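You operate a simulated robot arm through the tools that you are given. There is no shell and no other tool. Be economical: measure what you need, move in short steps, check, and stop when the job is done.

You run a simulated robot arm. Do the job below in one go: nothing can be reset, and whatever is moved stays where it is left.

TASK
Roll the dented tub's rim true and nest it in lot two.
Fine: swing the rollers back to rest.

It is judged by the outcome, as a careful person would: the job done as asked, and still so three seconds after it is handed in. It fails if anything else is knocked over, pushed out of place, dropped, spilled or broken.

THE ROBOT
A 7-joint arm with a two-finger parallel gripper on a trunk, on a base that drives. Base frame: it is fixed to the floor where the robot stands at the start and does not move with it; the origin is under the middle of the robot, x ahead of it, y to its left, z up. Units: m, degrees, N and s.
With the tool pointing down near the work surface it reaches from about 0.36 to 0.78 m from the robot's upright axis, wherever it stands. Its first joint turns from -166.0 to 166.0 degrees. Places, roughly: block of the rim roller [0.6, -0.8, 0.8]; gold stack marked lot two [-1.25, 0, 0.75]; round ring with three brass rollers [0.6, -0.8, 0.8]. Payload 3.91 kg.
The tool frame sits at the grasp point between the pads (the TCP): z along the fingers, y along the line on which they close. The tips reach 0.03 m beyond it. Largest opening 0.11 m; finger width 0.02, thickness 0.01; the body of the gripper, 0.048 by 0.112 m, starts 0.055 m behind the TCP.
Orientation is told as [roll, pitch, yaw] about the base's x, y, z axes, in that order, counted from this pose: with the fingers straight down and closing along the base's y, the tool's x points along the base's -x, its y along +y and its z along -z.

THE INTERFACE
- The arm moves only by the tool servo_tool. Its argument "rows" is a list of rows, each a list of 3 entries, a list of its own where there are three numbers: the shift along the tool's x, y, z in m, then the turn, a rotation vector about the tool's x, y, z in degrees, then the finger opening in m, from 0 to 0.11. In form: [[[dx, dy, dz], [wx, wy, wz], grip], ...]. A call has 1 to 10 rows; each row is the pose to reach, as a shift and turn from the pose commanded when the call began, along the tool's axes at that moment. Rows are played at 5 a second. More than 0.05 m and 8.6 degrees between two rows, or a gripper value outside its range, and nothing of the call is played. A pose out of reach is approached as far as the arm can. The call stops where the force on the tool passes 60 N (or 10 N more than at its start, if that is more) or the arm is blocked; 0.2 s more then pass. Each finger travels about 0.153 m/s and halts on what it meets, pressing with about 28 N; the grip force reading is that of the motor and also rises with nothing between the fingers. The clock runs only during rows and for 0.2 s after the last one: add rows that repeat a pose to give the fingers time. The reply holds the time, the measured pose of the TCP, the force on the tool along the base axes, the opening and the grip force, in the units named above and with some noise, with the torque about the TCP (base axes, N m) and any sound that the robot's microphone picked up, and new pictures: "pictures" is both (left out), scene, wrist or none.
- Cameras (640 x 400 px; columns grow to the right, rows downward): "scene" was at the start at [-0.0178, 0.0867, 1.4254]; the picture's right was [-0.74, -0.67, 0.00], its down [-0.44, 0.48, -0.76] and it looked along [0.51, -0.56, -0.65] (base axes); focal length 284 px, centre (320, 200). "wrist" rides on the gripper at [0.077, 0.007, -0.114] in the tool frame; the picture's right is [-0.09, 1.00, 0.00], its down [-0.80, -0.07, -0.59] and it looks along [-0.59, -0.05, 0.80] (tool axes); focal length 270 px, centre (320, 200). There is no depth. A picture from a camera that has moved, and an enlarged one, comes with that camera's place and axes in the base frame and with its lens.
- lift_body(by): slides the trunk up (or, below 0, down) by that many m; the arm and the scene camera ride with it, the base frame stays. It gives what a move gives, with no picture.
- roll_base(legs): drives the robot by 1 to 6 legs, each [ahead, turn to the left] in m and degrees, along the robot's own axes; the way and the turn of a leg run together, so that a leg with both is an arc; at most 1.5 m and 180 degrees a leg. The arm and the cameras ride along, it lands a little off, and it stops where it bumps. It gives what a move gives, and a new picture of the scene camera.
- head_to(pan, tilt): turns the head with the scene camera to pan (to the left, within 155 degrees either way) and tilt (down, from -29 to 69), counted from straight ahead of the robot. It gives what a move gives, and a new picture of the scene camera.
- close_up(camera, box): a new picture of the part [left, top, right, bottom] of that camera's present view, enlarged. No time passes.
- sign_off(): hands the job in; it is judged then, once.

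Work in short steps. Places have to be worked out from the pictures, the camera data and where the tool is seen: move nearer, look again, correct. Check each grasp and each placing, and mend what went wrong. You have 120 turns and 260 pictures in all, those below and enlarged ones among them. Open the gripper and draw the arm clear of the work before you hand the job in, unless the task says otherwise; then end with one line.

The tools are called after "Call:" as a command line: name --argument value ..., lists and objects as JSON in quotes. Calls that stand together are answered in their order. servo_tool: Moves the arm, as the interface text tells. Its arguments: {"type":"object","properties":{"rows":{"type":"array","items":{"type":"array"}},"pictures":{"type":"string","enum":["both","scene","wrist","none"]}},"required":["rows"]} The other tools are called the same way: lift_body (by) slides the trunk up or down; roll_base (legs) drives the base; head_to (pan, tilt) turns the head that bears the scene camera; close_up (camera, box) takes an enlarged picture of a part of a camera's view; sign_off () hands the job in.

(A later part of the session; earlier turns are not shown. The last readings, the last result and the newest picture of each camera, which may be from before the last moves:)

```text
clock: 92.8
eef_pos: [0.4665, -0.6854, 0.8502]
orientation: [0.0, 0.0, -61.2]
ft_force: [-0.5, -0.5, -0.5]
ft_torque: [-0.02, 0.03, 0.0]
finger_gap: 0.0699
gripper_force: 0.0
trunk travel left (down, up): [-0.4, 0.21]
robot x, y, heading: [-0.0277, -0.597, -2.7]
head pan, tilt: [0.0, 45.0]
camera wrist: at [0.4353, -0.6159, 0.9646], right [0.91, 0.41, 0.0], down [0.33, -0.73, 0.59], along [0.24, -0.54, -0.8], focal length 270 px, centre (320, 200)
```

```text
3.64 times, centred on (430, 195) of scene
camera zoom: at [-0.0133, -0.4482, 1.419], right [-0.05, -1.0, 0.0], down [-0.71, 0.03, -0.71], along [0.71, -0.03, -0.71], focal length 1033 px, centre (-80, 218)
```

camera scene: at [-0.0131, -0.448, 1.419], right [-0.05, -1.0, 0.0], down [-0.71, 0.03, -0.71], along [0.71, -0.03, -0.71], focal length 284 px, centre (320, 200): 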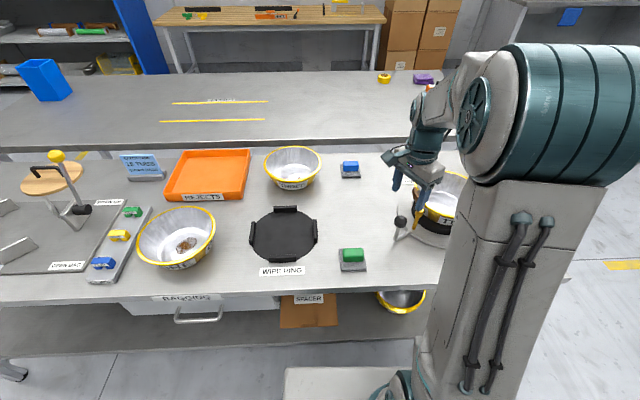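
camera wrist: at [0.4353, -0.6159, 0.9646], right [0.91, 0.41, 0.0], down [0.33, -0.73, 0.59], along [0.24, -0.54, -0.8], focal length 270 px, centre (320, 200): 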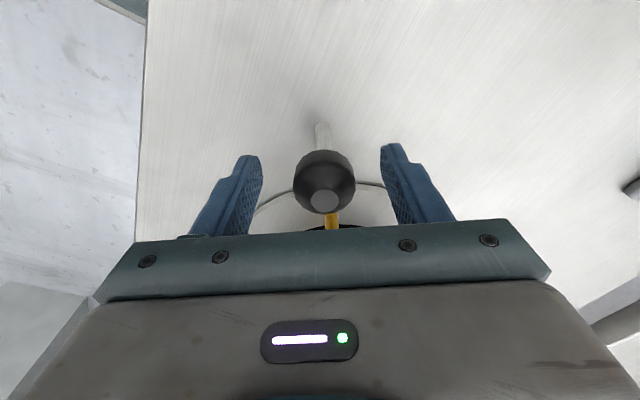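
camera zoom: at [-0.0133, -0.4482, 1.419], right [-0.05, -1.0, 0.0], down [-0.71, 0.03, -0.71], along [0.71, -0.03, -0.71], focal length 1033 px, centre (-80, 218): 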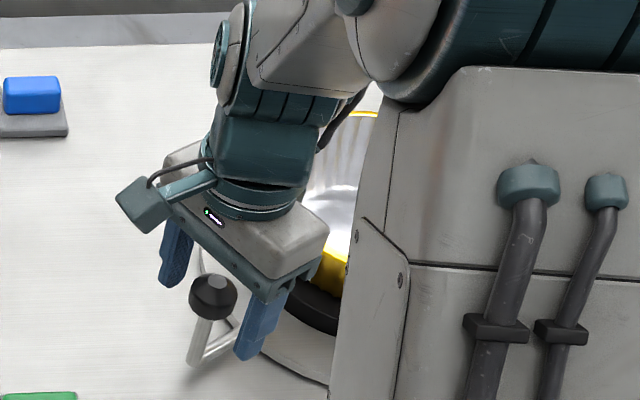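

Call:
servo_tool --rows '[[[0, 0.001, 0.008], [0, 0, 0], 0.05], [[0, 0.001, 0.008], [0, 0, 0], 0.02], [[0, 0.001, 0.008], [0, 0, 0], 0.01], [[0, 0.001, 0.008], [0, 0, 0], 0.01]]' --pictures "wrist"

```text
clock: 93.8
eef_pos: [0.4687, -0.6859, 0.8416]
orientation: [0.1, 0.0, -61.1]
ft_force: [0.6, 0.5, -2.2]
ft_torque: [-0.06, -0.15, 0.14]
finger_gap: 0.0334
gripper_force: 44.8
trunk travel left (down, up): [-0.4, 0.21]
robot x, y, heading: [-0.0302, -0.5953, -2.9]
head pan, tilt: [0.0, 45.0]
camera wrist: at [0.4366, -0.6156, 0.9567], right [0.91, 0.41, 0.0], down [0.33, -0.73, 0.59], along [0.24, -0.54, -0.8], focal length 270 px, centre (320, 200)
```

wrist: 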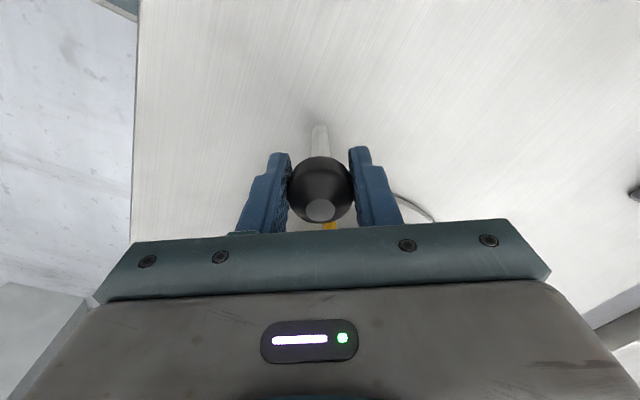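

Knob gripped. I test which way it swings with a 1.5 cm tangential move.

Call:
servo_tool --rows '[[[0, 0.007, 0], [0, 0, 0], 0.01], [[0, 0.015, 0], [0, 0, 0], 0.01], [[0, 0.015, 0], [0, 0, 0], 0.01]]' --pictures "none"

```text
clock: 94.5
eef_pos: [0.4713, -0.6855, 0.842]
orientation: [-1.0, 0.5, -61.6]
ft_force: [-20.1, -5.8, 20.4]
ft_torque: [-0.56, 0.33, 0.01]
finger_gap: 0.0335
gripper_force: 45.1
trunk travel left (down, up): [-0.4, 0.21]
robot x, y, heading: [-0.0328, -0.5986, -3.3]
head pan, tilt: [0.0, 45.0]
stopped in row 3: the force on the tool passed its limit at 63 N (the readings are from after the stop); the commanded pose is now the measured one
```

Blocked clockwise (rest stop). So swing counter-clockwise, 10° first.

Call:
servo_tool --rows '[[[0, -0.006, 0], [0, 0, 0], 0.01], [[-0.0006, -0.0178, 0], [0, 0, -4], 0.01], [[-0.0031, -0.0337, 0], [0, 0, -9], 0.01], [[-0.0031, -0.0337, 0], [0, 0, -9], 0.01]]' --pictures "none"

Call:
close_up --camera "scene" --box '[370, 140, 530, 260]'

```text
clock: 95.5
eef_pos: [0.4457, -0.7027, 0.8406]
orientation: [-0.8, 0.4, -52.5]
ft_force: [2.6, 2.6, 26.4]
ft_torque: [-0.18, -0.17, 0.51]
finger_gap: 0.0336
gripper_force: 44.8
trunk travel left (down, up): [-0.4, 0.21]
robot x, y, heading: [-0.0295, -0.5972, -3.1]
head pan, tilt: [0.0, 45.0]
```

```text
3.33 times, centred on (450, 200) of scene
camera zoom: at [-0.0153, -0.4475, 1.4191], right [-0.05, -1.0, 0.0], down [-0.71, 0.04, -0.71], along [0.71, -0.04, -0.71], focal length 947 px, centre (-113, 200)
```

zoom: 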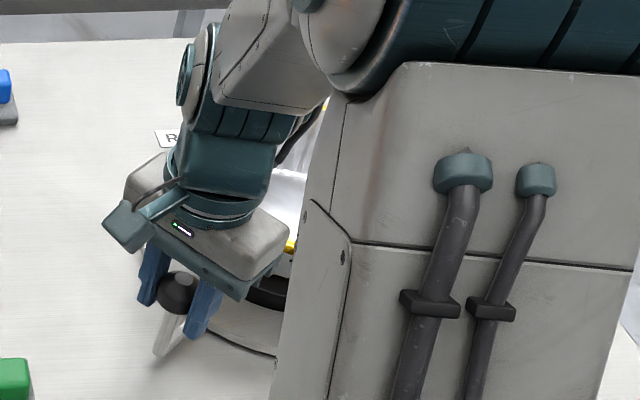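

It swings freely that way. Continue along the arc to about 160°, relieving 2 mm upward.

Call:
servo_tool --rows '[[[-0.0019, -0.0193, -0.002], [0, 0, -6], 0.01], [[-0.0058, -0.0383, -0.002], [0, 0, -12], 0.01], [[-0.0116, -0.0567, -0.002], [0, 0, -18], 0.01], [[-0.0193, -0.0744, -0.002], [0, 0, -24], 0.01], [[-0.0289, -0.0912, -0.002], [0, 0, -30], 0.01]]' --pictures "both"

```text
clock: 96.7
eef_pos: [0.3877, -0.7792, 0.8412]
orientation: [-0.5, 1.5, -22.6]
ft_force: [-20.0, 7.0, -23.4]
ft_torque: [0.08, -0.26, -0.1]
finger_gap: 0.0336
gripper_force: 45.2
trunk travel left (down, up): [-0.4, 0.21]
robot x, y, heading: [-0.0311, -0.5961, -3.2]
head pan, tilt: [0.0, 45.0]
camera scene: at [-0.0145, -0.4481, 1.4186], right [-0.06, -1.0, 0.0], down [-0.71, 0.04, -0.71], along [0.71, -0.04, -0.71], focal length 284 px, centre (320, 200)
camera wrist: at [0.322, -0.7454, 0.9578], right [0.46, 0.89, -0.01], down [0.73, -0.37, 0.57], along [0.5, -0.27, -0.82], focal length 270 px, centre (320, 200)
```

scene: 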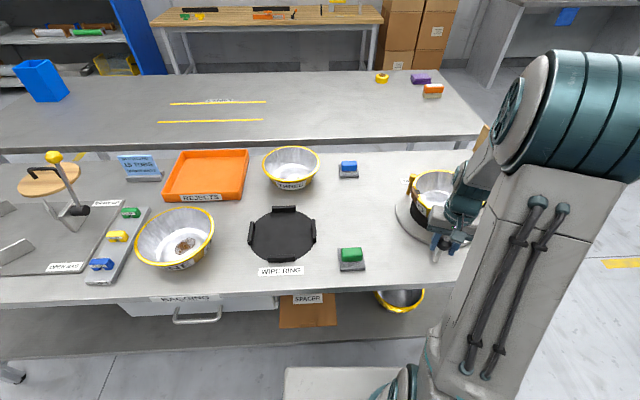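
wrist: 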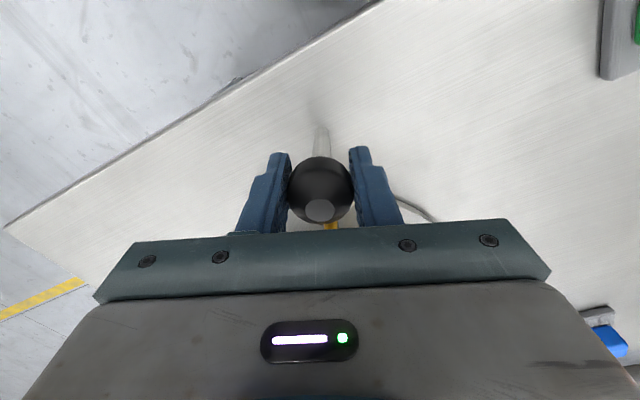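

Moving fine; the radial force suggests the pivot is ~5 mm nearer. Continue with corrected arc to ~182°.

Call:
servo_tool --rows '[[[0.0016, -0.0146, 0.001], [0, 0, -5], 0.01], [[-0.0016, -0.0335, 0.001], [0, 0, -11], 0.01], [[-0.0067, -0.0519, 0.001], [0, 0, -17], 0.01], [[-0.0138, -0.0697, 0.001], [0, 0, -23], 0.01]]' --pictures "both"

```text
clock: 97.7
eef_pos: [0.3758, -0.8507, 0.842]
orientation: [0.0, 1.2, 0.4]
ft_force: [-16.3, -2.8, -23.1]
ft_torque: [0.0, 0.26, -0.35]
finger_gap: 0.0336
gripper_force: 45.3
trunk travel left (down, up): [-0.4, 0.21]
robot x, y, heading: [-0.0301, -0.5952, -3.4]
head pan, tilt: [0.0, 45.0]
camera scene: at [-0.0138, -0.4494, 1.4191], right [-0.06, -1.0, 0.0], down [-0.71, 0.04, -0.71], along [0.71, -0.04, -0.71], focal length 284 px, centre (320, 200)
camera wrist: at [0.3006, -0.846, 0.9581], right [0.08, 1.0, 0.0], down [0.81, -0.07, 0.58], along [0.57, -0.05, -0.82], focal length 270 px, centre (320, 200)
```

scene: 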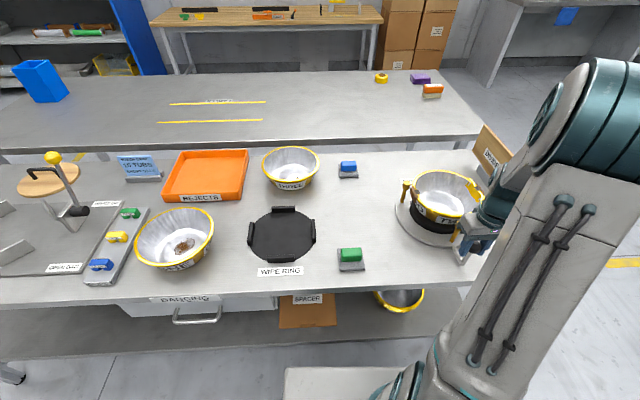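
wrist: 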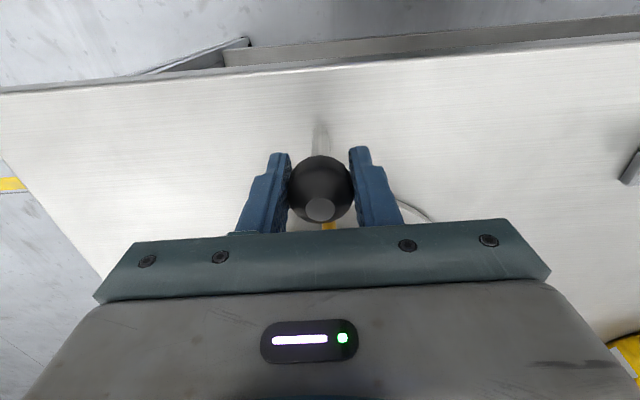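

Call:
close_up --camera "scene" --box '[390, 150, 500, 260]'

```text
3.64 times, centred on (445, 205) of scene
camera zoom: at [-0.0138, -0.4494, 1.4191], right [-0.06, -1.0, 0.0], down [-0.71, 0.04, -0.71], along [0.71, -0.04, -0.71], focal length 1033 px, centre (-134, 182)
```

zoom: 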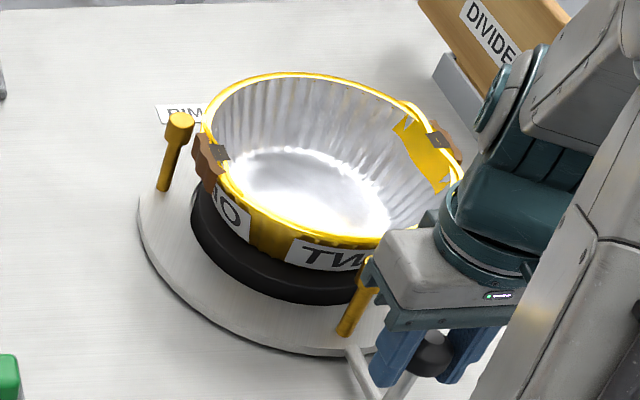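

The ring and rollers turn around the tub while it stays put. Continue to ~212°, watching for the end stop.

Call:
servo_tool --rows '[[[0.0003, -0.0194, 0.002], [0, 0, -6], 0.01], [[-0.0034, -0.0384, 0.002], [0, 0, -12], 0.01], [[-0.0091, -0.0569, 0.002], [0, 0, -18], 0.01], [[-0.0166, -0.0747, 0.002], [0, 0, -24], 0.01], [[-0.026, -0.0916, 0.002], [0, 0, -30], 0.01]]' --pictures "scene"

Call:
close_up --camera "scene" --box '[390, 150, 500, 260]'

```text
clock: 98.9
eef_pos: [0.4026, -0.943, 0.8413]
orientation: [0.4, 1.0, 30.4]
ft_force: [-13.7, -9.6, 5.9]
ft_torque: [-0.24, 0.46, -0.2]
finger_gap: 0.0334
gripper_force: 45.3
trunk travel left (down, up): [-0.4, 0.21]
robot x, y, heading: [-0.0295, -0.5959, -3.4]
head pan, tilt: [0.0, 45.0]
camera scene: at [-0.0152, -0.4491, 1.4193], right [-0.06, -1.0, 0.0], down [-0.7, 0.04, -0.71], along [0.71, -0.04, -0.71], focal length 284 px, centre (320, 200)
```

scene: 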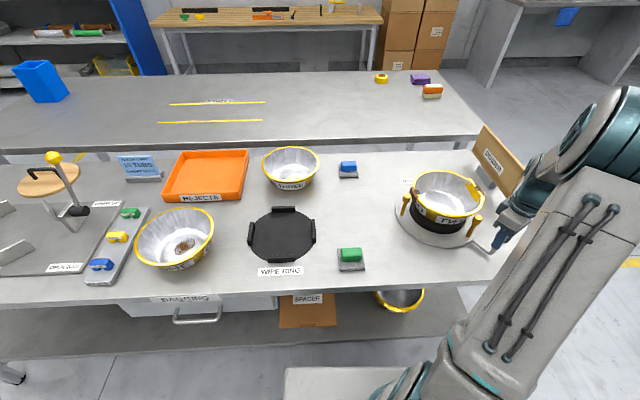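

```text
3.64 times, centred on (445, 205) of scene
camera zoom: at [-0.0152, -0.4491, 1.4193], right [-0.06, -1.0, 0.0], down [-0.7, 0.04, -0.71], along [0.71, -0.04, -0.71], focal length 1033 px, centre (-134, 182)
```

zoom: 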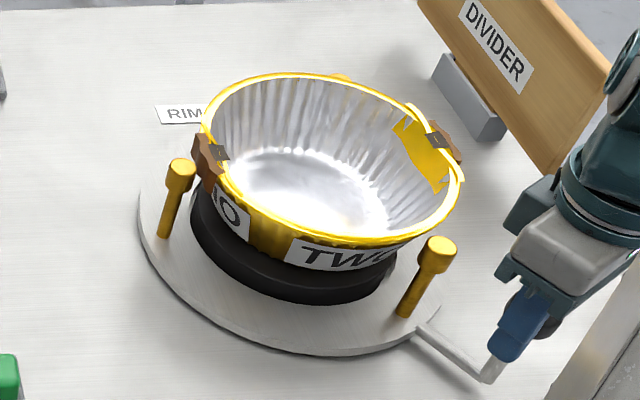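

No stop yet at ~92° of swing. Continue to ~242°.

Call:
servo_tool --rows '[[[-0.0015, -0.0193, 0], [0, 0, -6], 0.01], [[-0.0051, -0.0383, 0], [0, 0, -12], 0.01], [[-0.0107, -0.0569, 0], [0, 0, -18], 0.01], [[-0.018, -0.0748, 0], [0, 0, -24], 0.01], [[-0.0274, -0.0917, 0], [0, 0, -30], 0.01]]' --pictures "none"

Call:
close_up --camera "scene" --box '[390, 150, 530, 260]'

```text
clock: 100.1
eef_pos: [0.4703, -1.0091, 0.8402]
orientation: [0.9, 0.7, 60.4]
ft_force: [-23.9, -13.2, 23.2]
ft_torque: [0.11, 0.22, -0.08]
finger_gap: 0.0337
gripper_force: 44.9
trunk travel left (down, up): [-0.4, 0.21]
robot x, y, heading: [-0.0289, -0.5982, -3.6]
head pan, tilt: [0.0, 45.0]
```

```text
3.64 times, centred on (460, 205) of scene
camera zoom: at [-0.0175, -0.4487, 1.4193], right [-0.06, -1.0, 0.0], down [-0.7, 0.04, -0.71], along [0.71, -0.04, -0.7], focal length 1033 px, centre (-189, 182)
```

zoom: 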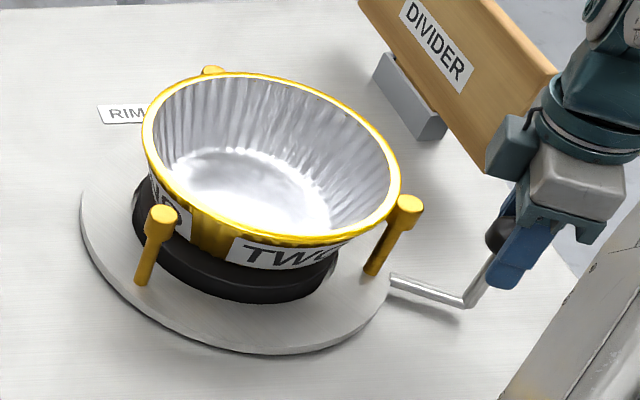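

The dents are gone — the rim is true. Now swing the crank back along the same arc towards rest.

Call:
servo_tool --rows '[[[-0.0004, 0.0193, -0.001], [0, 0, 6], 0.01], [[-0.003, 0.0385, -0.001], [0, 0, 12], 0.01], [[-0.0074, 0.0574, -0.001], [0, 0, 18], 0.01], [[-0.0139, 0.0756, -0.001], [0, 0, 24], 0.01], [[-0.0222, 0.0931, -0.001], [0, 0, 30], 0.01], [[-0.0323, 0.1096, -0.001], [0, 0, 36], 0.01], [[-0.044, 0.125, -0.001], [0, 0, 42], 0.01], [[-0.0573, 0.139, -0.001], [0, 0, 48], 0.01], [[-0.072, 0.1516, -0.001], [0, 0, 54], 0.01], [[-0.0879, 0.1627, -0.001], [0, 0, 60], 0.01]]' --pictures "none"

Call:
close_up --camera "scene" --box '[390, 150, 530, 260]'

```text
clock: 102.3
eef_pos: [0.3777, -0.8486, 0.8411]
orientation: [-0.1, 1.2, 0.4]
ft_force: [8.9, 2.4, -16.6]
ft_torque: [-0.23, -0.58, 0.49]
finger_gap: 0.0333
gripper_force: 45.1
trunk travel left (down, up): [-0.4, 0.21]
robot x, y, heading: [-0.0277, -0.5986, -2.9]
head pan, tilt: [0.0, 45.0]
```

```text
3.64 times, centred on (460, 205) of scene
camera zoom: at [-0.0118, -0.449, 1.4188], right [-0.05, -1.0, 0.0], down [-0.71, 0.04, -0.71], along [0.71, -0.04, -0.71], focal length 1033 px, centre (-189, 182)
```

zoom: 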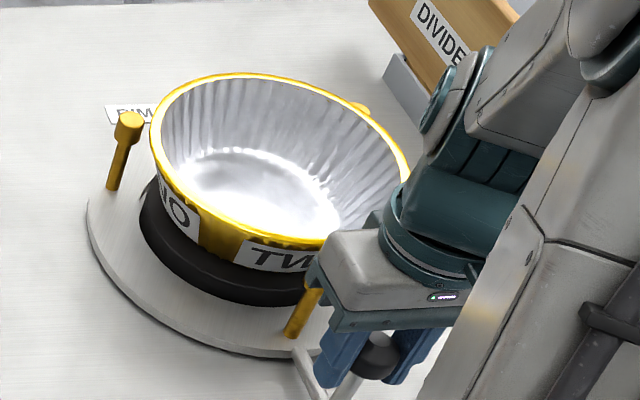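

Call:
servo_tool --rows '[[[-0.0023, 0.0193, 0.001], [0, 0, 6], 0.01], [[-0.0047, 0.0383, 0.001], [0, 0, 12], 0.01], [[-0.009, 0.0569, 0.001], [0, 0, 18], 0.01], [[-0.0152, 0.0751, 0.001], [0, 0, 24], 0.01], [[-0.0233, 0.0924, 0.001], [0, 0, 30], 0.01], [[-0.0332, 0.1088, 0.001], [0, 0, 36], 0.01], [[-0.0447, 0.1241, 0.001], [0, 0, 42], 0.01], [[-0.0578, 0.1381, 0.001], [0, 0, 48], 0.01], [[-0.0722, 0.1507, 0.001], [0, 0, 54], 0.01], [[-0.0879, 0.1617, 0.001], [0, 0, 60], 0.01]]' --pictures "none"

```text
clock: 104.5
eef_pos: [0.463, -0.6894, 0.8402]
orientation: [-0.8, 0.3, -59.8]
ft_force: [13.2, -19.9, 29.7]
ft_torque: [-0.4, -0.23, 0.12]
finger_gap: 0.0335
gripper_force: 44.7
trunk travel left (down, up): [-0.4, 0.21]
robot x, y, heading: [-0.0308, -0.5984, -3.4]
head pan, tilt: [0.0, 45.0]
```

Close to rest; a last tangential push until the stop.

Call:
servo_tool --rows '[[[-0.002, 0.004, -0.001], [0, 0, 0], 0.01], [[-0.002, 0.008, -0.001], [0, 0, 0], 0.01], [[-0.002, 0.011, -0.001], [0, 0, 0], 0.01]]' --pictures "wrist"

```text
clock: 105.3
eef_pos: [0.4699, -0.6853, 0.8403]
orientation: [-1.1, 0.6, -59.6]
ft_force: [-5.1, -15.4, 22.5]
ft_torque: [-0.18, -0.15, 0.03]
finger_gap: 0.0336
gripper_force: 45.1
trunk travel left (down, up): [-0.4, 0.21]
robot x, y, heading: [-0.0269, -0.5959, -3.3]
head pan, tilt: [0.0, 45.0]
camera wrist: at [0.4387, -0.6163, 0.9551], right [0.9, 0.43, -0.02], down [0.36, -0.73, 0.59], along [0.24, -0.54, -0.81], focal length 270 px, centre (320, 200)
```

wrist: 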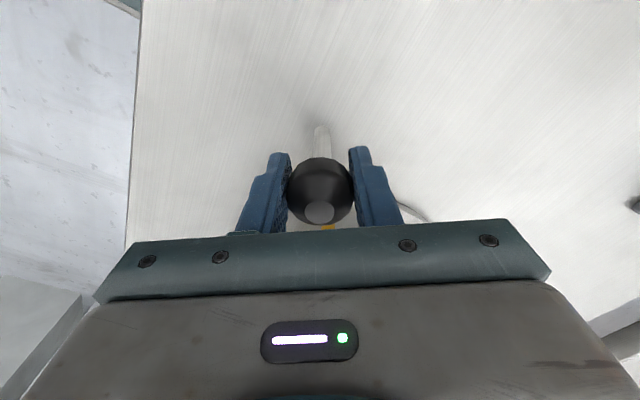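

At the rest stop. Open the fingers and rise.

Call:
servo_tool --rows '[[[0, 0, 0], [0, 0, 0], 0.05], [[0, 0, 0], [0, 0, 0], 0.07], [[0, 0, -0.04], [0, 0, 0], 0.07], [[0, 0, -0.08], [0, 0, 0], 0.07], [[0.02, 0, -0.12], [0, 0, 0], 0.07], [[0.06, -0.02, -0.13], [0, 0, 0], 0.07]]'

Call:
close_up --camera "scene" --box '[385, 150, 505, 250]'

```text
clock: 106.7
eef_pos: [0.4274, -0.6414, 0.9707]
orientation: [-1.1, 0.5, -59.6]
ft_force: [-0.5, 1.2, -1.1]
ft_torque: [0.0, 0.02, 0.03]
finger_gap: 0.0701
gripper_force: 0.0
trunk travel left (down, up): [-0.4, 0.21]
robot x, y, heading: [-0.0259, -0.5991, -3.3]
head pan, tilt: [0.0, 45.0]
camera scene: at [-0.014, -0.4486, 1.4189], right [-0.06, -1.0, 0.0], down [-0.71, 0.04, -0.71], along [0.71, -0.04, -0.71], focal length 284 px, centre (320, 200)
camera wrist: at [0.3947, -0.573, 1.0854], right [0.9, 0.43, -0.02], down [0.36, -0.73, 0.59], along [0.24, -0.54, -0.81], focal length 270 px, centre (320, 200)
```

scene: 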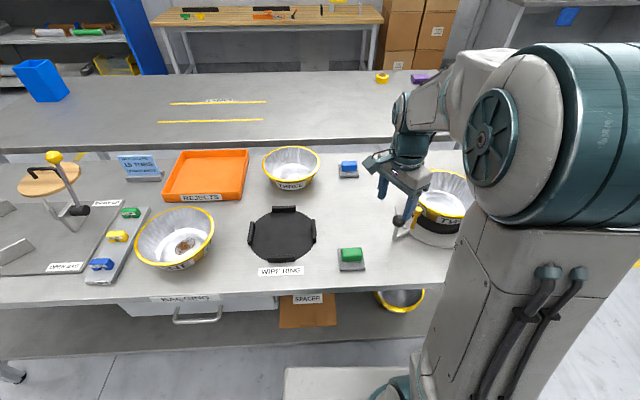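
wrist: 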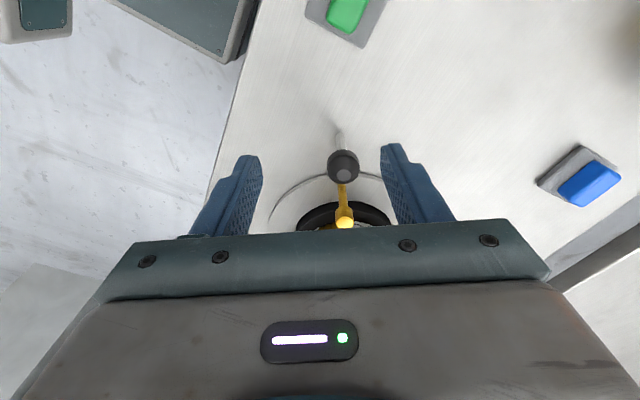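

```text
4.00 times, centred on (445, 200) of scene
camera zoom: at [-0.014, -0.4486, 1.4189], right [-0.06, -1.0, 0.0], down [-0.71, 0.04, -0.71], along [0.71, -0.04, -0.71], focal length 1137 px, centre (-180, 200)
```

zoom: 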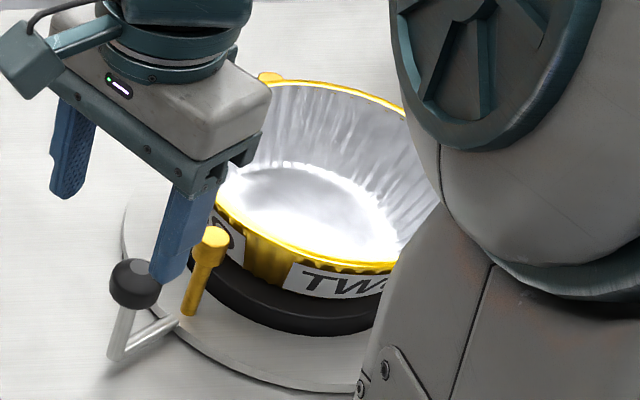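

Rollers are back at rest. Now fetch the tub (centre ≈(0.563,-0.849)): yaw to -90° and tilt 20° at its robot-facing side.

Call:
servo_tool --rows '[[[-0.033, -0.026, 0], [0, 0, 6.1], 0.06], [[-0.066, -0.051, 0], [0, 0, 12.2], 0.06], [[-0.099, -0.077, 0], [0, 0, 18.3], 0.06], [[-0.133, -0.103, 0], [0, 0, 24.4], 0.06], [[-0.1657, -0.1285, 0], [0, 0, 30.4], 0.06]]' --pictures "none"

Call:
servo_tool --rows '[[[0, 0, 0], [-7, 0, 0], 0.06], [[0, 0, 0], [-14, 0, 0], 0.06], [[0, 0, 0], [-21, 0, 0], 0.06], [[0, 0, 0], [-21, 0, 0], 0.06]]'

Call:
close_up --camera "scene" --box '[385, 150, 505, 250]'

```text
clock: 107.9
eef_pos: [0.4001, -0.8508, 0.9706]
orientation: [-1.2, -0.1, -90.1]
ft_force: [-0.3, -0.4, 1.3]
ft_torque: [0.0, 0.0, 0.03]
finger_gap: 0.0598
gripper_force: 0.1
trunk travel left (down, up): [-0.4, 0.21]
robot x, y, heading: [-0.0305, -0.5947, -3.4]
head pan, tilt: [0.0, 45.0]
```

```text
clock: 108.9
eef_pos: [0.4017, -0.8511, 0.9711]
orientation: [20.0, -0.1, -90.0]
ft_force: [0.0, -0.6, 0.6]
ft_torque: [-0.05, 0.0, -0.02]
finger_gap: 0.0602
gripper_force: 0.0
trunk travel left (down, up): [-0.4, 0.21]
robot x, y, heading: [-0.0311, -0.6001, -3.2]
head pan, tilt: [0.0, 45.0]
camera scene: at [-0.0138, -0.4487, 1.419], right [-0.06, -1.0, 0.0], down [-0.71, 0.04, -0.71], along [0.71, -0.04, -0.71], focal length 284 px, centre (320, 200)
camera wrist: at [0.3675, -0.7742, 1.0813], right [0.94, -0.09, 0.34], down [-0.27, -0.8, 0.54], along [0.22, -0.59, -0.77], focal length 270 px, centre (320, 200)
```

scene: 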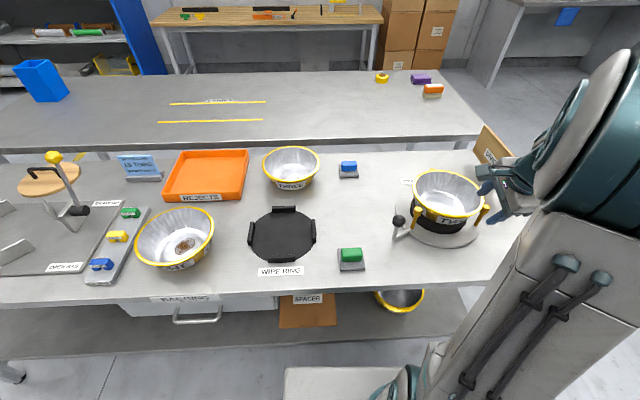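
wrist: 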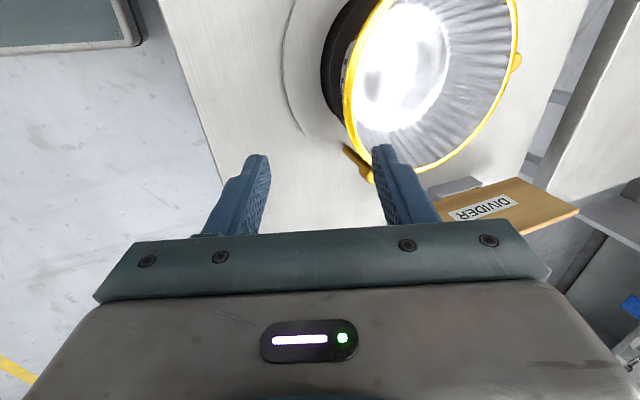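

```text
4.00 times, centred on (445, 200) of scene
camera zoom: at [-0.0138, -0.4487, 1.419], right [-0.06, -1.0, 0.0], down [-0.71, 0.04, -0.71], along [0.71, -0.04, -0.71], focal length 1137 px, centre (-180, 200)
```

zoom: 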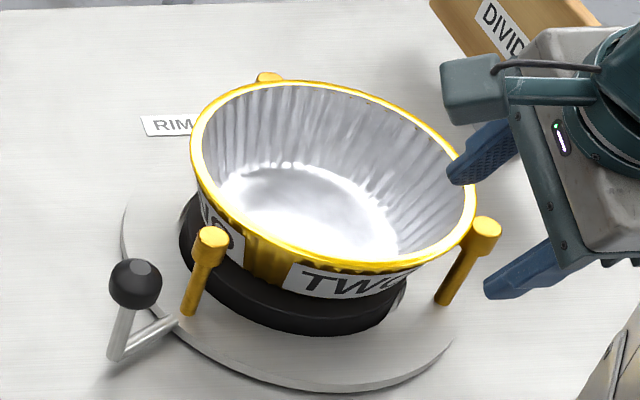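

Rim is round and clear. Approach along the tilted tool axis at the near rim (x≈0.471).

Call:
servo_tool --rows '[[[0.002, 0.0237, 0.0374], [0, 0, 0], 0.06], [[0.002, 0.0237, 0.075], [0, 0, 0], 0.06], [[0.002, 0.0237, 0.105], [0, 0, 0], 0.06], [[0.002, 0.0237, 0.1374], [0, 0, 0], 0.06]]' --pictures "wrist"

Call:
close_up --camera "scene" --box '[385, 150, 505, 250]'

```text
clock: 109.9
eef_pos: [0.469, -0.8489, 0.8489]
orientation: [19.9, -0.1, -90.0]
ft_force: [0.3, -0.4, 0.5]
ft_torque: [0.01, 0.01, 0.01]
finger_gap: 0.0601
gripper_force: 0.0
trunk travel left (down, up): [-0.4, 0.21]
robot x, y, heading: [-0.027, -0.5994, -3.2]
head pan, tilt: [0.0, 45.0]
camera wrist: at [0.4369, -0.7723, 0.9597], right [0.94, -0.09, 0.34], down [-0.27, -0.8, 0.54], along [0.22, -0.59, -0.77], focal length 270 px, centre (320, 200)
```

wrist: 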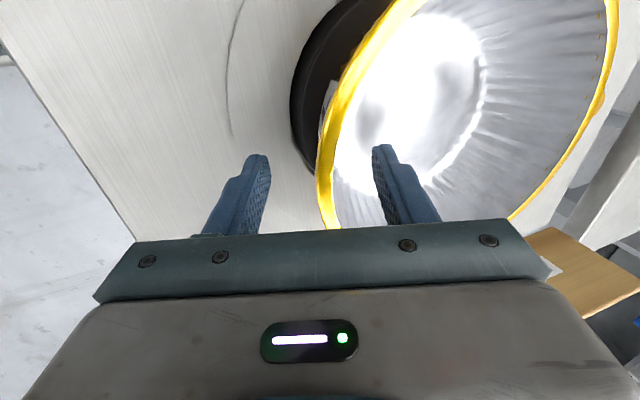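

```text
4.00 times, centred on (445, 200) of scene
camera zoom: at [-0.0136, -0.4488, 1.419], right [-0.06, -1.0, 0.0], down [-0.71, 0.04, -0.71], along [0.71, -0.04, -0.71], focal length 1137 px, centre (-180, 200)
```

zoom: 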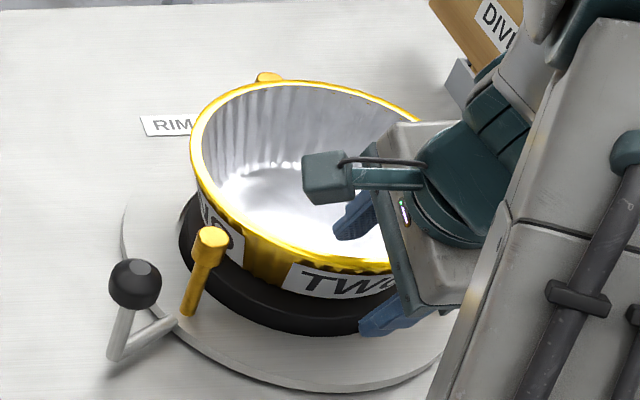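

The rim is centred between the pads. Close and lift straight up slowly.

Call:
servo_tool --rows '[[[0, 0, 0], [0, 0, 0], 0.03], [[0, 0, 0], [0, 0, 0], 0.015], [[0, 0, 0], [0, 0, 0], 0.0], [[0, 0, 0], [0, 0, 0], 0.0]]' --pictures "none"

Call:
servo_tool --rows '[[[0, 0.0034, -0.0094], [0, 0, 0], 0.0], [[0, 0.0068, -0.0188], [0, 0, 0], 0.0], [[0, 0.0137, -0.0376], [0, 0, 0], 0.0], [[0, 0.0239, -0.0658], [0, 0, 0], 0.0], [[0, 0.0376, -0.1034], [0, 0, 0], 0.0], [[0, 0.0513, -0.141], [0, 0, 0], 0.0]]'

Call:
close_up --camera "scene" --box '[385, 110, 535, 250]'

```text
clock: 110.9
eef_pos: [0.4693, -0.8482, 0.8492]
orientation: [20.0, -0.1, -90.0]
ft_force: [1.5, 0.4, 0.9]
ft_torque: [0.08, -0.02, 0.0]
finger_gap: 0.0138
gripper_force: 28.6
trunk travel left (down, up): [-0.4, 0.21]
robot x, y, heading: [-0.0285, -0.5964, -3.2]
head pan, tilt: [0.0, 45.0]
```

```text
clock: 112.3
eef_pos: [0.4705, -0.8487, 0.9983]
orientation: [19.7, -0.1, -90.0]
ft_force: [0.4, 0.7, -0.1]
ft_torque: [0.01, 0.01, 0.02]
finger_gap: 0.0137
gripper_force: 28.2
trunk travel left (down, up): [-0.4, 0.21]
robot x, y, heading: [-0.0361, -0.595, -3.3]
head pan, tilt: [0.0, 45.0]
camera scene: at [-0.0137, -0.4487, 1.4189], right [-0.06, -1.0, 0.0], down [-0.71, 0.04, -0.71], along [0.71, -0.04, -0.71], focal length 284 px, centre (320, 200)
camera wrist: at [0.4365, -0.7715, 1.1097], right [0.94, -0.09, 0.34], down [-0.27, -0.8, 0.54], along [0.22, -0.59, -0.77], focal length 270 px, centre (320, 200)
```

scene: 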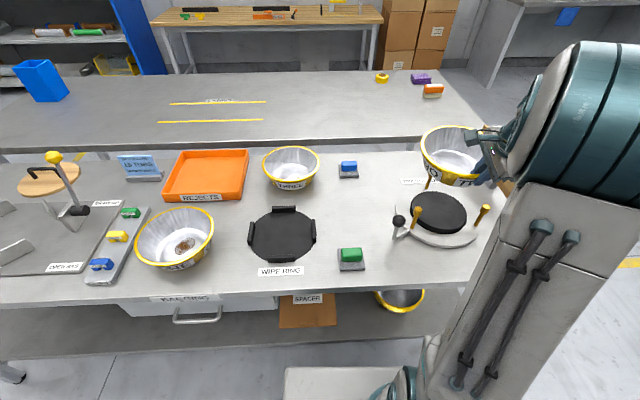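
wrist: 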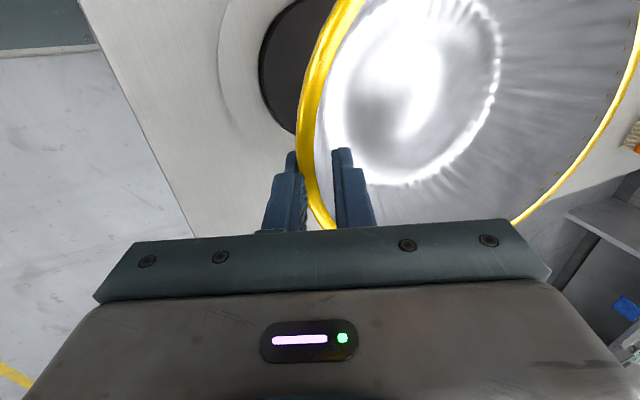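

```text
2.86 times, centred on (460, 180) of scene
camera zoom: at [-0.0137, -0.4487, 1.4189], right [-0.06, -1.0, 0.0], down [-0.71, 0.04, -0.71], along [0.71, -0.04, -0.71], focal length 812 px, centre (-80, 257)
```

zoom: 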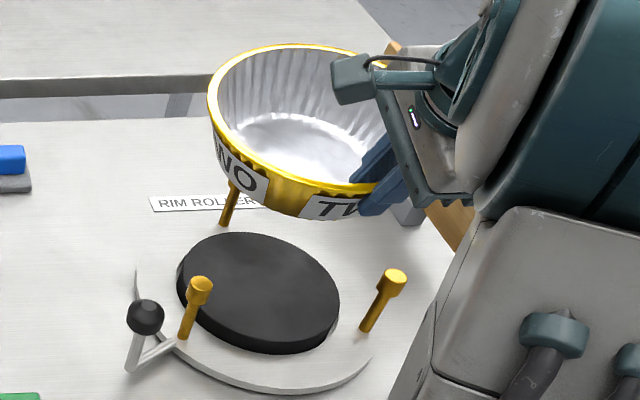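

The tub is held level, rollers at rest. I raise the trunk and drive round to face the crate.

Call:
lift_body --by 0.2

Call:
roll_base --legs '[[-0.35, 0], [0, 93.3], [0.28, 0], [0, 90]]'

Call:
head_to --pan 0 --tilt 40

```text
clock: 114.5
eef_pos: [0.4693, -0.8478, 1.1986]
orientation: [19.8, -0.2, -89.9]
ft_force: [-0.9, -0.1, -1.2]
ft_torque: [-0.02, 0.05, -0.01]
finger_gap: 0.0135
gripper_force: 28.6
trunk travel left (down, up): [-0.6, 0.01]
robot x, y, heading: [-0.0272, -0.6007, -3.2]
head pan, tilt: [0.0, 45.0]
```

```text
clock: 126.1
eef_pos: [-0.8899, -0.0722, 1.199]
orientation: [19.7, -0.1, 92.6]
ft_force: [-0.5, 0.3, -0.2]
ft_torque: [0.01, -0.02, -0.01]
finger_gap: 0.0133
gripper_force: 28.4
trunk travel left (down, up): [-0.6, 0.01]
robot x, y, heading: [-0.3844, -0.2974, 179.6]
head pan, tilt: [0.0, 45.0]
camera scene: at [-0.385, -0.4463, 1.619], right [0.01, 1.0, 0.0], down [0.71, -0.01, -0.71], along [-0.71, 0.01, -0.71], focal length 284 px, centre (320, 200)
```

scene: 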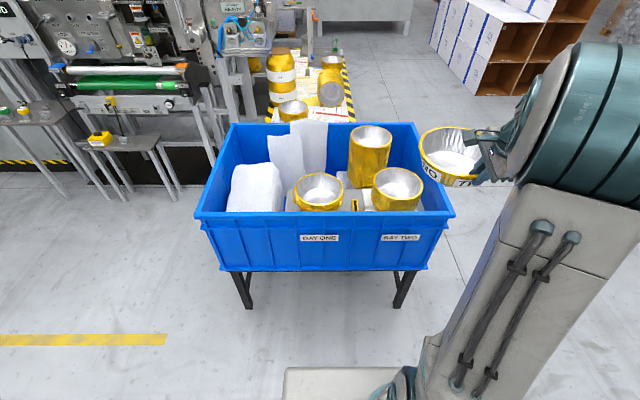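

```text
clock: 126.7
eef_pos: [-0.8896, -0.071, 1.2001]
orientation: [19.8, 0.0, 92.5]
ft_force: [0.1, 0.2, 0.3]
ft_torque: [0.02, -0.01, -0.01]
finger_gap: 0.0134
gripper_force: 27.9
trunk travel left (down, up): [-0.6, 0.01]
robot x, y, heading: [-0.3835, -0.297, 179.6]
head pan, tilt: [0.0, 40.0]
camera scene: at [-0.3887, -0.4461, 1.6262], right [0.01, 1.0, 0.0], down [0.64, -0.01, -0.77], along [-0.77, 0.01, -0.64], focal length 284 px, centre (320, 200)
```

scene: 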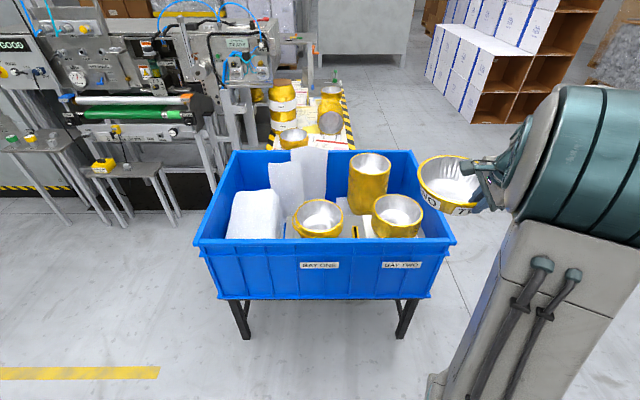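

Call:
close_up --camera "scene" --box '[270, 130, 460, 270]'

Call:
roll_base --legs '[[0.2, 0]]'

Call:
head_to --pan 15 --tilt 55

Call:
close_up --camera "scene" --box '[320, 80, 560, 260]'

```text
2.86 times, centred on (365, 200) of scene
camera zoom: at [-0.3887, -0.4461, 1.6262], right [0.01, 1.0, 0.0], down [0.64, -0.01, -0.77], along [-0.77, 0.01, -0.64], focal length 812 px, centre (191, 200)
```

zoom: 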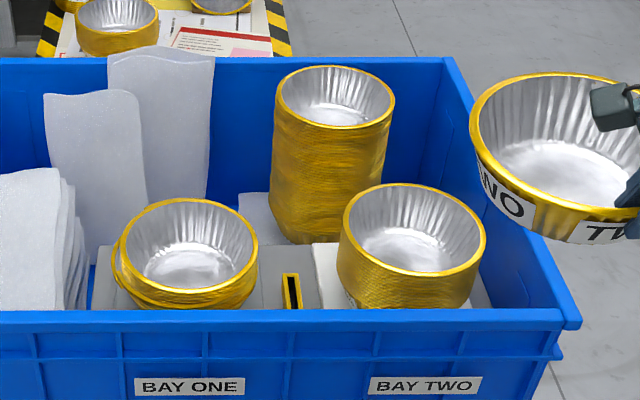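

```text
clock: 128.3
eef_pos: [-1.0881, -0.0692, 1.1984]
orientation: [19.7, -0.2, 92.6]
ft_force: [-0.6, -0.4, -0.1]
ft_torque: [0.0, 0.01, 0.01]
finger_gap: 0.0133
gripper_force: 28.2
trunk travel left (down, up): [-0.6, 0.01]
robot x, y, heading: [-0.5781, -0.2919, 179.6]
head pan, tilt: [0.0, 40.0]
camera scene: at [-0.5877, -0.4442, 1.6262], right [0.01, 1.0, 0.0], down [0.64, -0.01, -0.77], along [-0.77, 0.01, -0.64], focal length 284 px, centre (320, 200)
```

scene: 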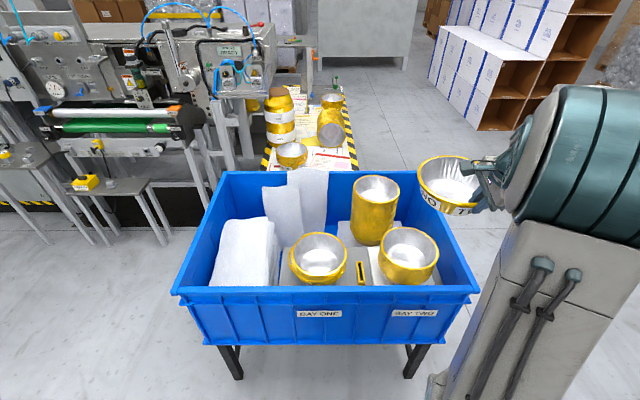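

```text
clock: 129.1
eef_pos: [-1.088, -0.0695, 1.1987]
orientation: [19.7, -0.2, 92.6]
ft_force: [0.8, 1.0, 0.2]
ft_torque: [-0.01, -0.01, -0.02]
finger_gap: 0.0132
gripper_force: 28.4
trunk travel left (down, up): [-0.6, 0.01]
robot x, y, heading: [-0.5787, -0.2975, 179.4]
head pan, tilt: [15.0, 55.0]
camera scene: at [-0.5715, -0.463, 1.6056], right [-0.25, 0.97, 0.0], down [0.79, 0.2, -0.57], along [-0.56, -0.14, -0.82], focal length 284 px, centre (320, 200)
```

scene: 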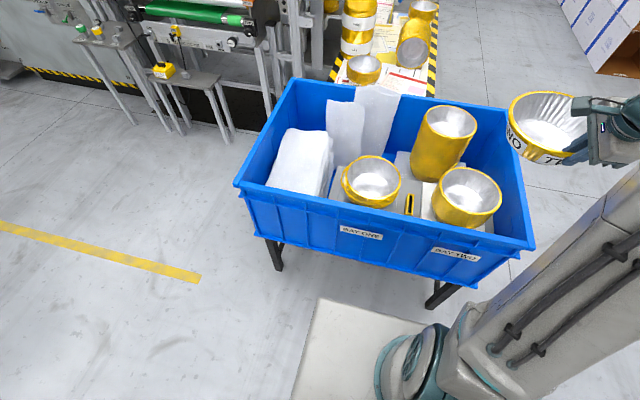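

```text
2.22 times, centred on (440, 170) of scene
camera zoom: at [-0.5715, -0.463, 1.6056], right [-0.25, 0.97, 0.0], down [0.79, 0.2, -0.57], along [-0.56, -0.14, -0.82], focal length 632 px, centre (53, 267)
```

zoom: 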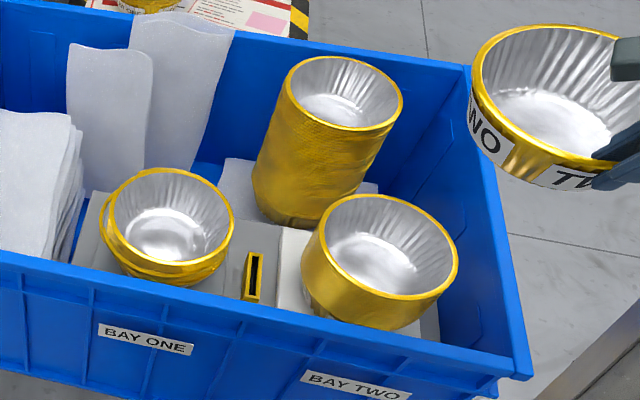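

Call:
close_up --camera "scene" --box '[395, 100, 515, 235]'

Call:
close_up --camera "scene" --box '[320, 140, 440, 225]'

```text
2.96 times, centred on (455, 168) of scene
camera zoom: at [-0.5715, -0.463, 1.6056], right [-0.25, 0.97, 0.0], down [0.79, 0.2, -0.57], along [-0.56, -0.14, -0.82], focal length 842 px, centre (-80, 296)
```

zoom: 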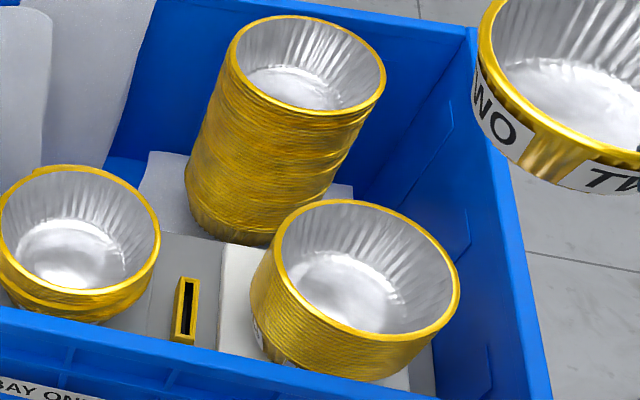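

```text
4.71 times, centred on (380, 182) of scene
camera zoom: at [-0.5715, -0.463, 1.6056], right [-0.25, 0.97, 0.0], down [0.79, 0.2, -0.57], along [-0.56, -0.14, -0.82], focal length 1337 px, centre (38, 282)
```

zoom: 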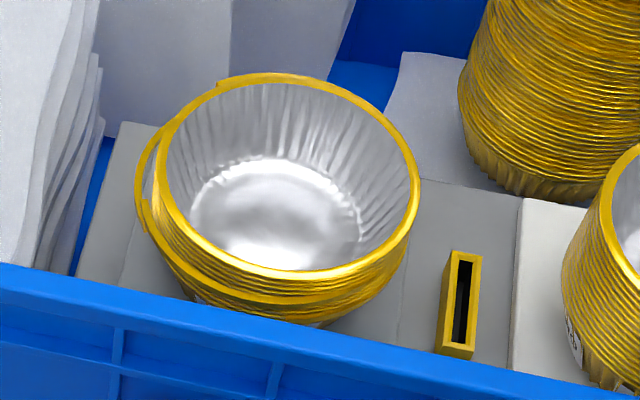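

Call:
close_up --camera "scene" --box '[425, 195, 465, 230]'

Call:
close_up --camera "scene" --box '[345, 190, 405, 215]'

```text
11.43 times, centred on (445, 212) of scene
camera zoom: at [-0.5715, -0.463, 1.6056], right [-0.25, 0.97, 0.0], down [0.79, 0.2, -0.57], along [-0.56, -0.14, -0.82], focal length 3248 px, centre (-1109, 57)
```

zoom: 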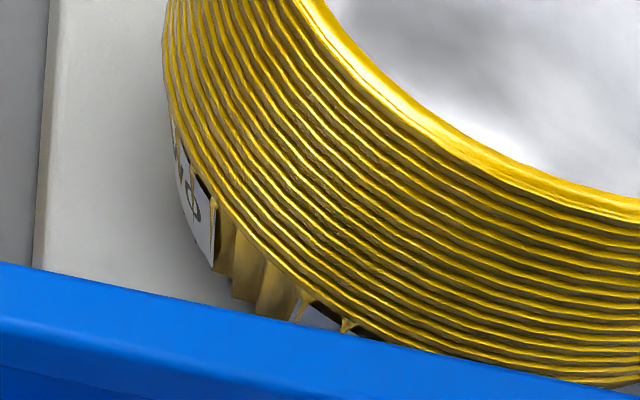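

```text
10.67 times, centred on (375, 202) of scene
camera zoom: at [-0.5715, -0.463, 1.6056], right [-0.25, 0.97, 0.0], down [0.79, 0.2, -0.57], along [-0.56, -0.14, -0.82], focal length 3031 px, centre (-267, 173)
```

zoom: 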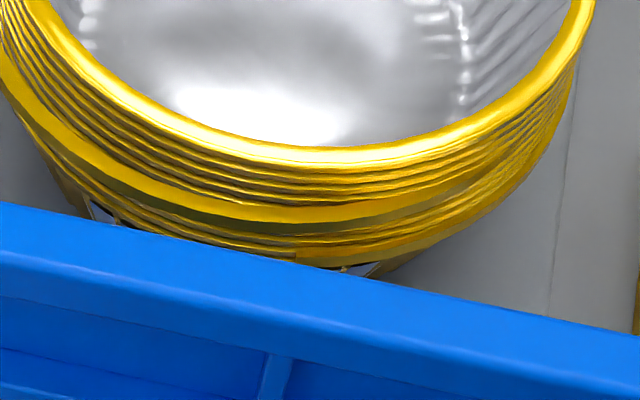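

Call:
close_up --camera "scene" --box '[436, 204, 448, 220]'

Call:
close_up --camera "scene" --box '[400, 150, 470, 190]'

```text
16.00 times, centred on (442, 212) of scene
camera zoom: at [-0.5715, -0.463, 1.6056], right [-0.25, 0.97, 0.0], down [0.79, 0.2, -0.57], along [-0.56, -0.14, -0.82], focal length 4547 px, centre (-1632, 8)
```

zoom: 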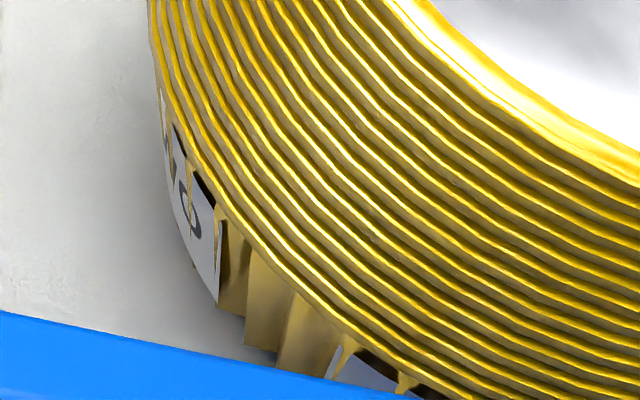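

```text
9.14 times, centred on (435, 170) of scene
camera zoom: at [-0.5715, -0.463, 1.6056], right [-0.25, 0.97, 0.0], down [0.79, 0.2, -0.57], along [-0.56, -0.14, -0.82], focal length 2598 px, centre (-731, 474)
```

zoom: 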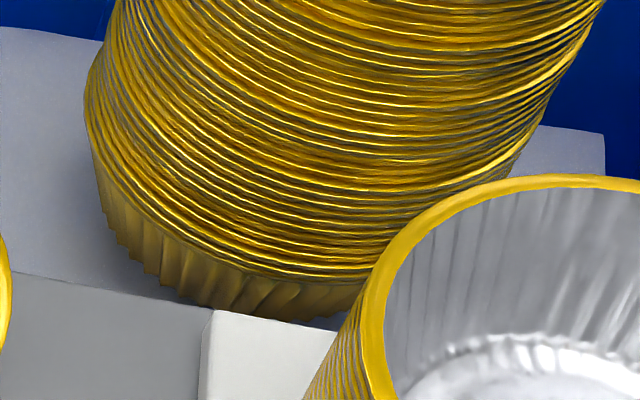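

The near bay-two stack's label ends in "…O" (TWO), the tall one is unlabelled, and its place fits the given one: it is lot two, at ≈(-1.237,-0.125), rim z≈0.86–0.91. I bring the tub over it and down to rim height ≈1.0 to compare.

Call:
servo_tool --rows '[[[0.0243, 0.0269, 0.0098], [0, 0, 0], 0.0], [[0.0485, 0.0538, 0.0196], [0, 0, 0], 0.0], [[0.0485, 0.04, 0.0576], [0, 0, 0], 0.0], [[0.0485, 0.0263, 0.0956], [0, 0, 0], 0.0], [[0.0485, 0.0127, 0.133], [0, 0, 0], 0.0], [[0.0485, -0.001, 0.1706], [0, 0, 0], 0.0], [[0.0485, -0.001, 0.1706], [0, 0, 0], 0.0]]'

Call:
close_up --camera "scene" --box '[395, 100, 535, 240]'

```text
clock: 130.7
eef_pos: [-1.1425, -0.1212, 1.0375]
orientation: [20.0, -0.1, 92.6]
ft_force: [-1.1, 0.8, -0.5]
ft_torque: [0.0, -0.01, 0.0]
finger_gap: 0.0131
gripper_force: 28.3
trunk travel left (down, up): [-0.6, 0.01]
robot x, y, heading: [-0.5745, -0.2936, 179.3]
head pan, tilt: [15.0, 55.0]
camera scene: at [-0.5712, -0.4632, 1.6055], right [-0.25, 0.97, 0.0], down [0.79, 0.2, -0.57], along [-0.56, -0.14, -0.82], focal length 284 px, centre (320, 200)
camera wrist: at [-1.1066, -0.198, 1.1481], right [-0.94, 0.04, 0.34], down [0.23, 0.81, 0.54], along [-0.25, 0.58, -0.77], focal length 270 px, centre (320, 200)
```

scene: 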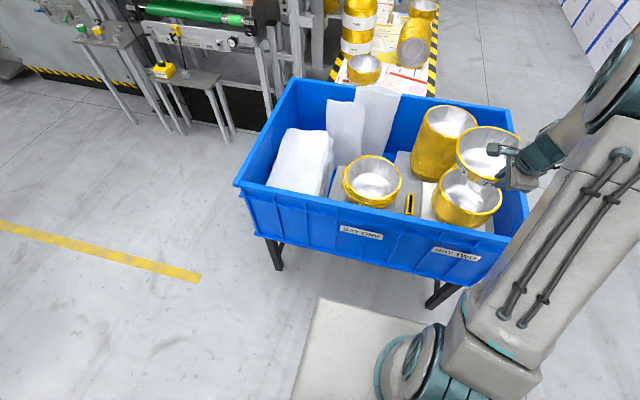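
wrist: 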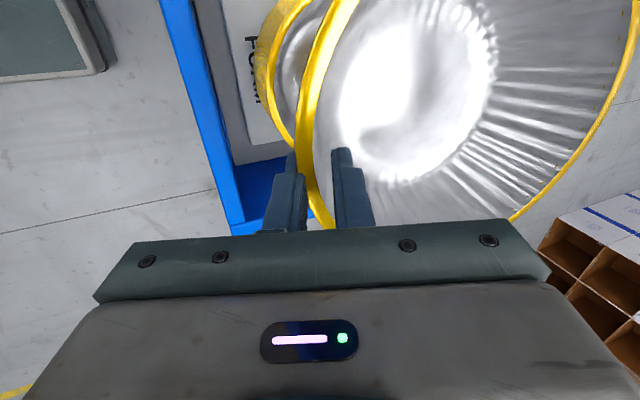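

```text
2.86 times, centred on (465, 170) of scene
camera zoom: at [-0.5712, -0.4632, 1.6055], right [-0.25, 0.97, 0.0], down [0.79, 0.2, -0.57], along [-0.56, -0.14, -0.82], focal length 812 px, centre (-94, 286)
```

zoom: 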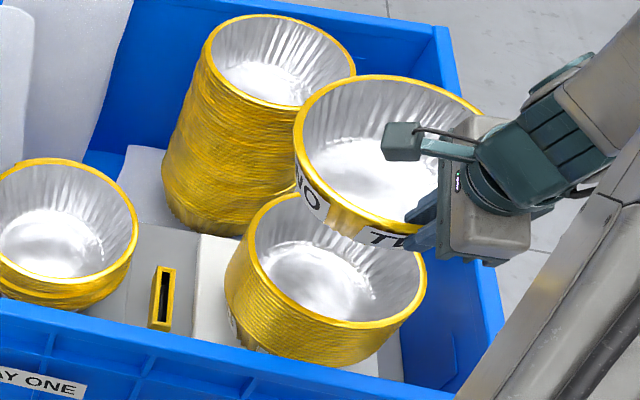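

Call:
close_up --camera "wrist" --box '[160, 0, 340, 150]'

```text
2.67 times, centred on (250, 75) of wrist
camera zoom: at [-1.1066, -0.198, 1.1481], right [-0.94, 0.04, 0.34], down [0.23, 0.81, 0.54], along [-0.25, 0.58, -0.77], focal length 721 px, centre (507, 533)
```

zoom: 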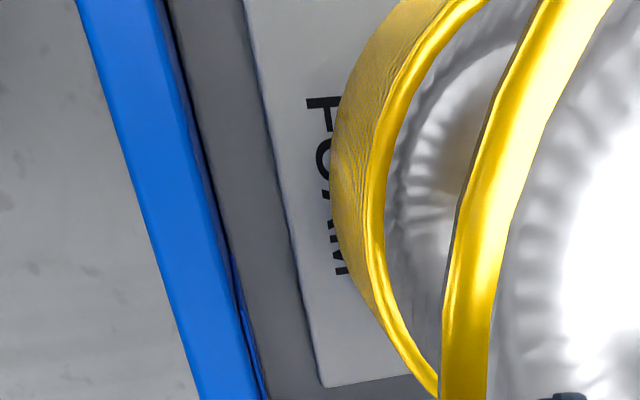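

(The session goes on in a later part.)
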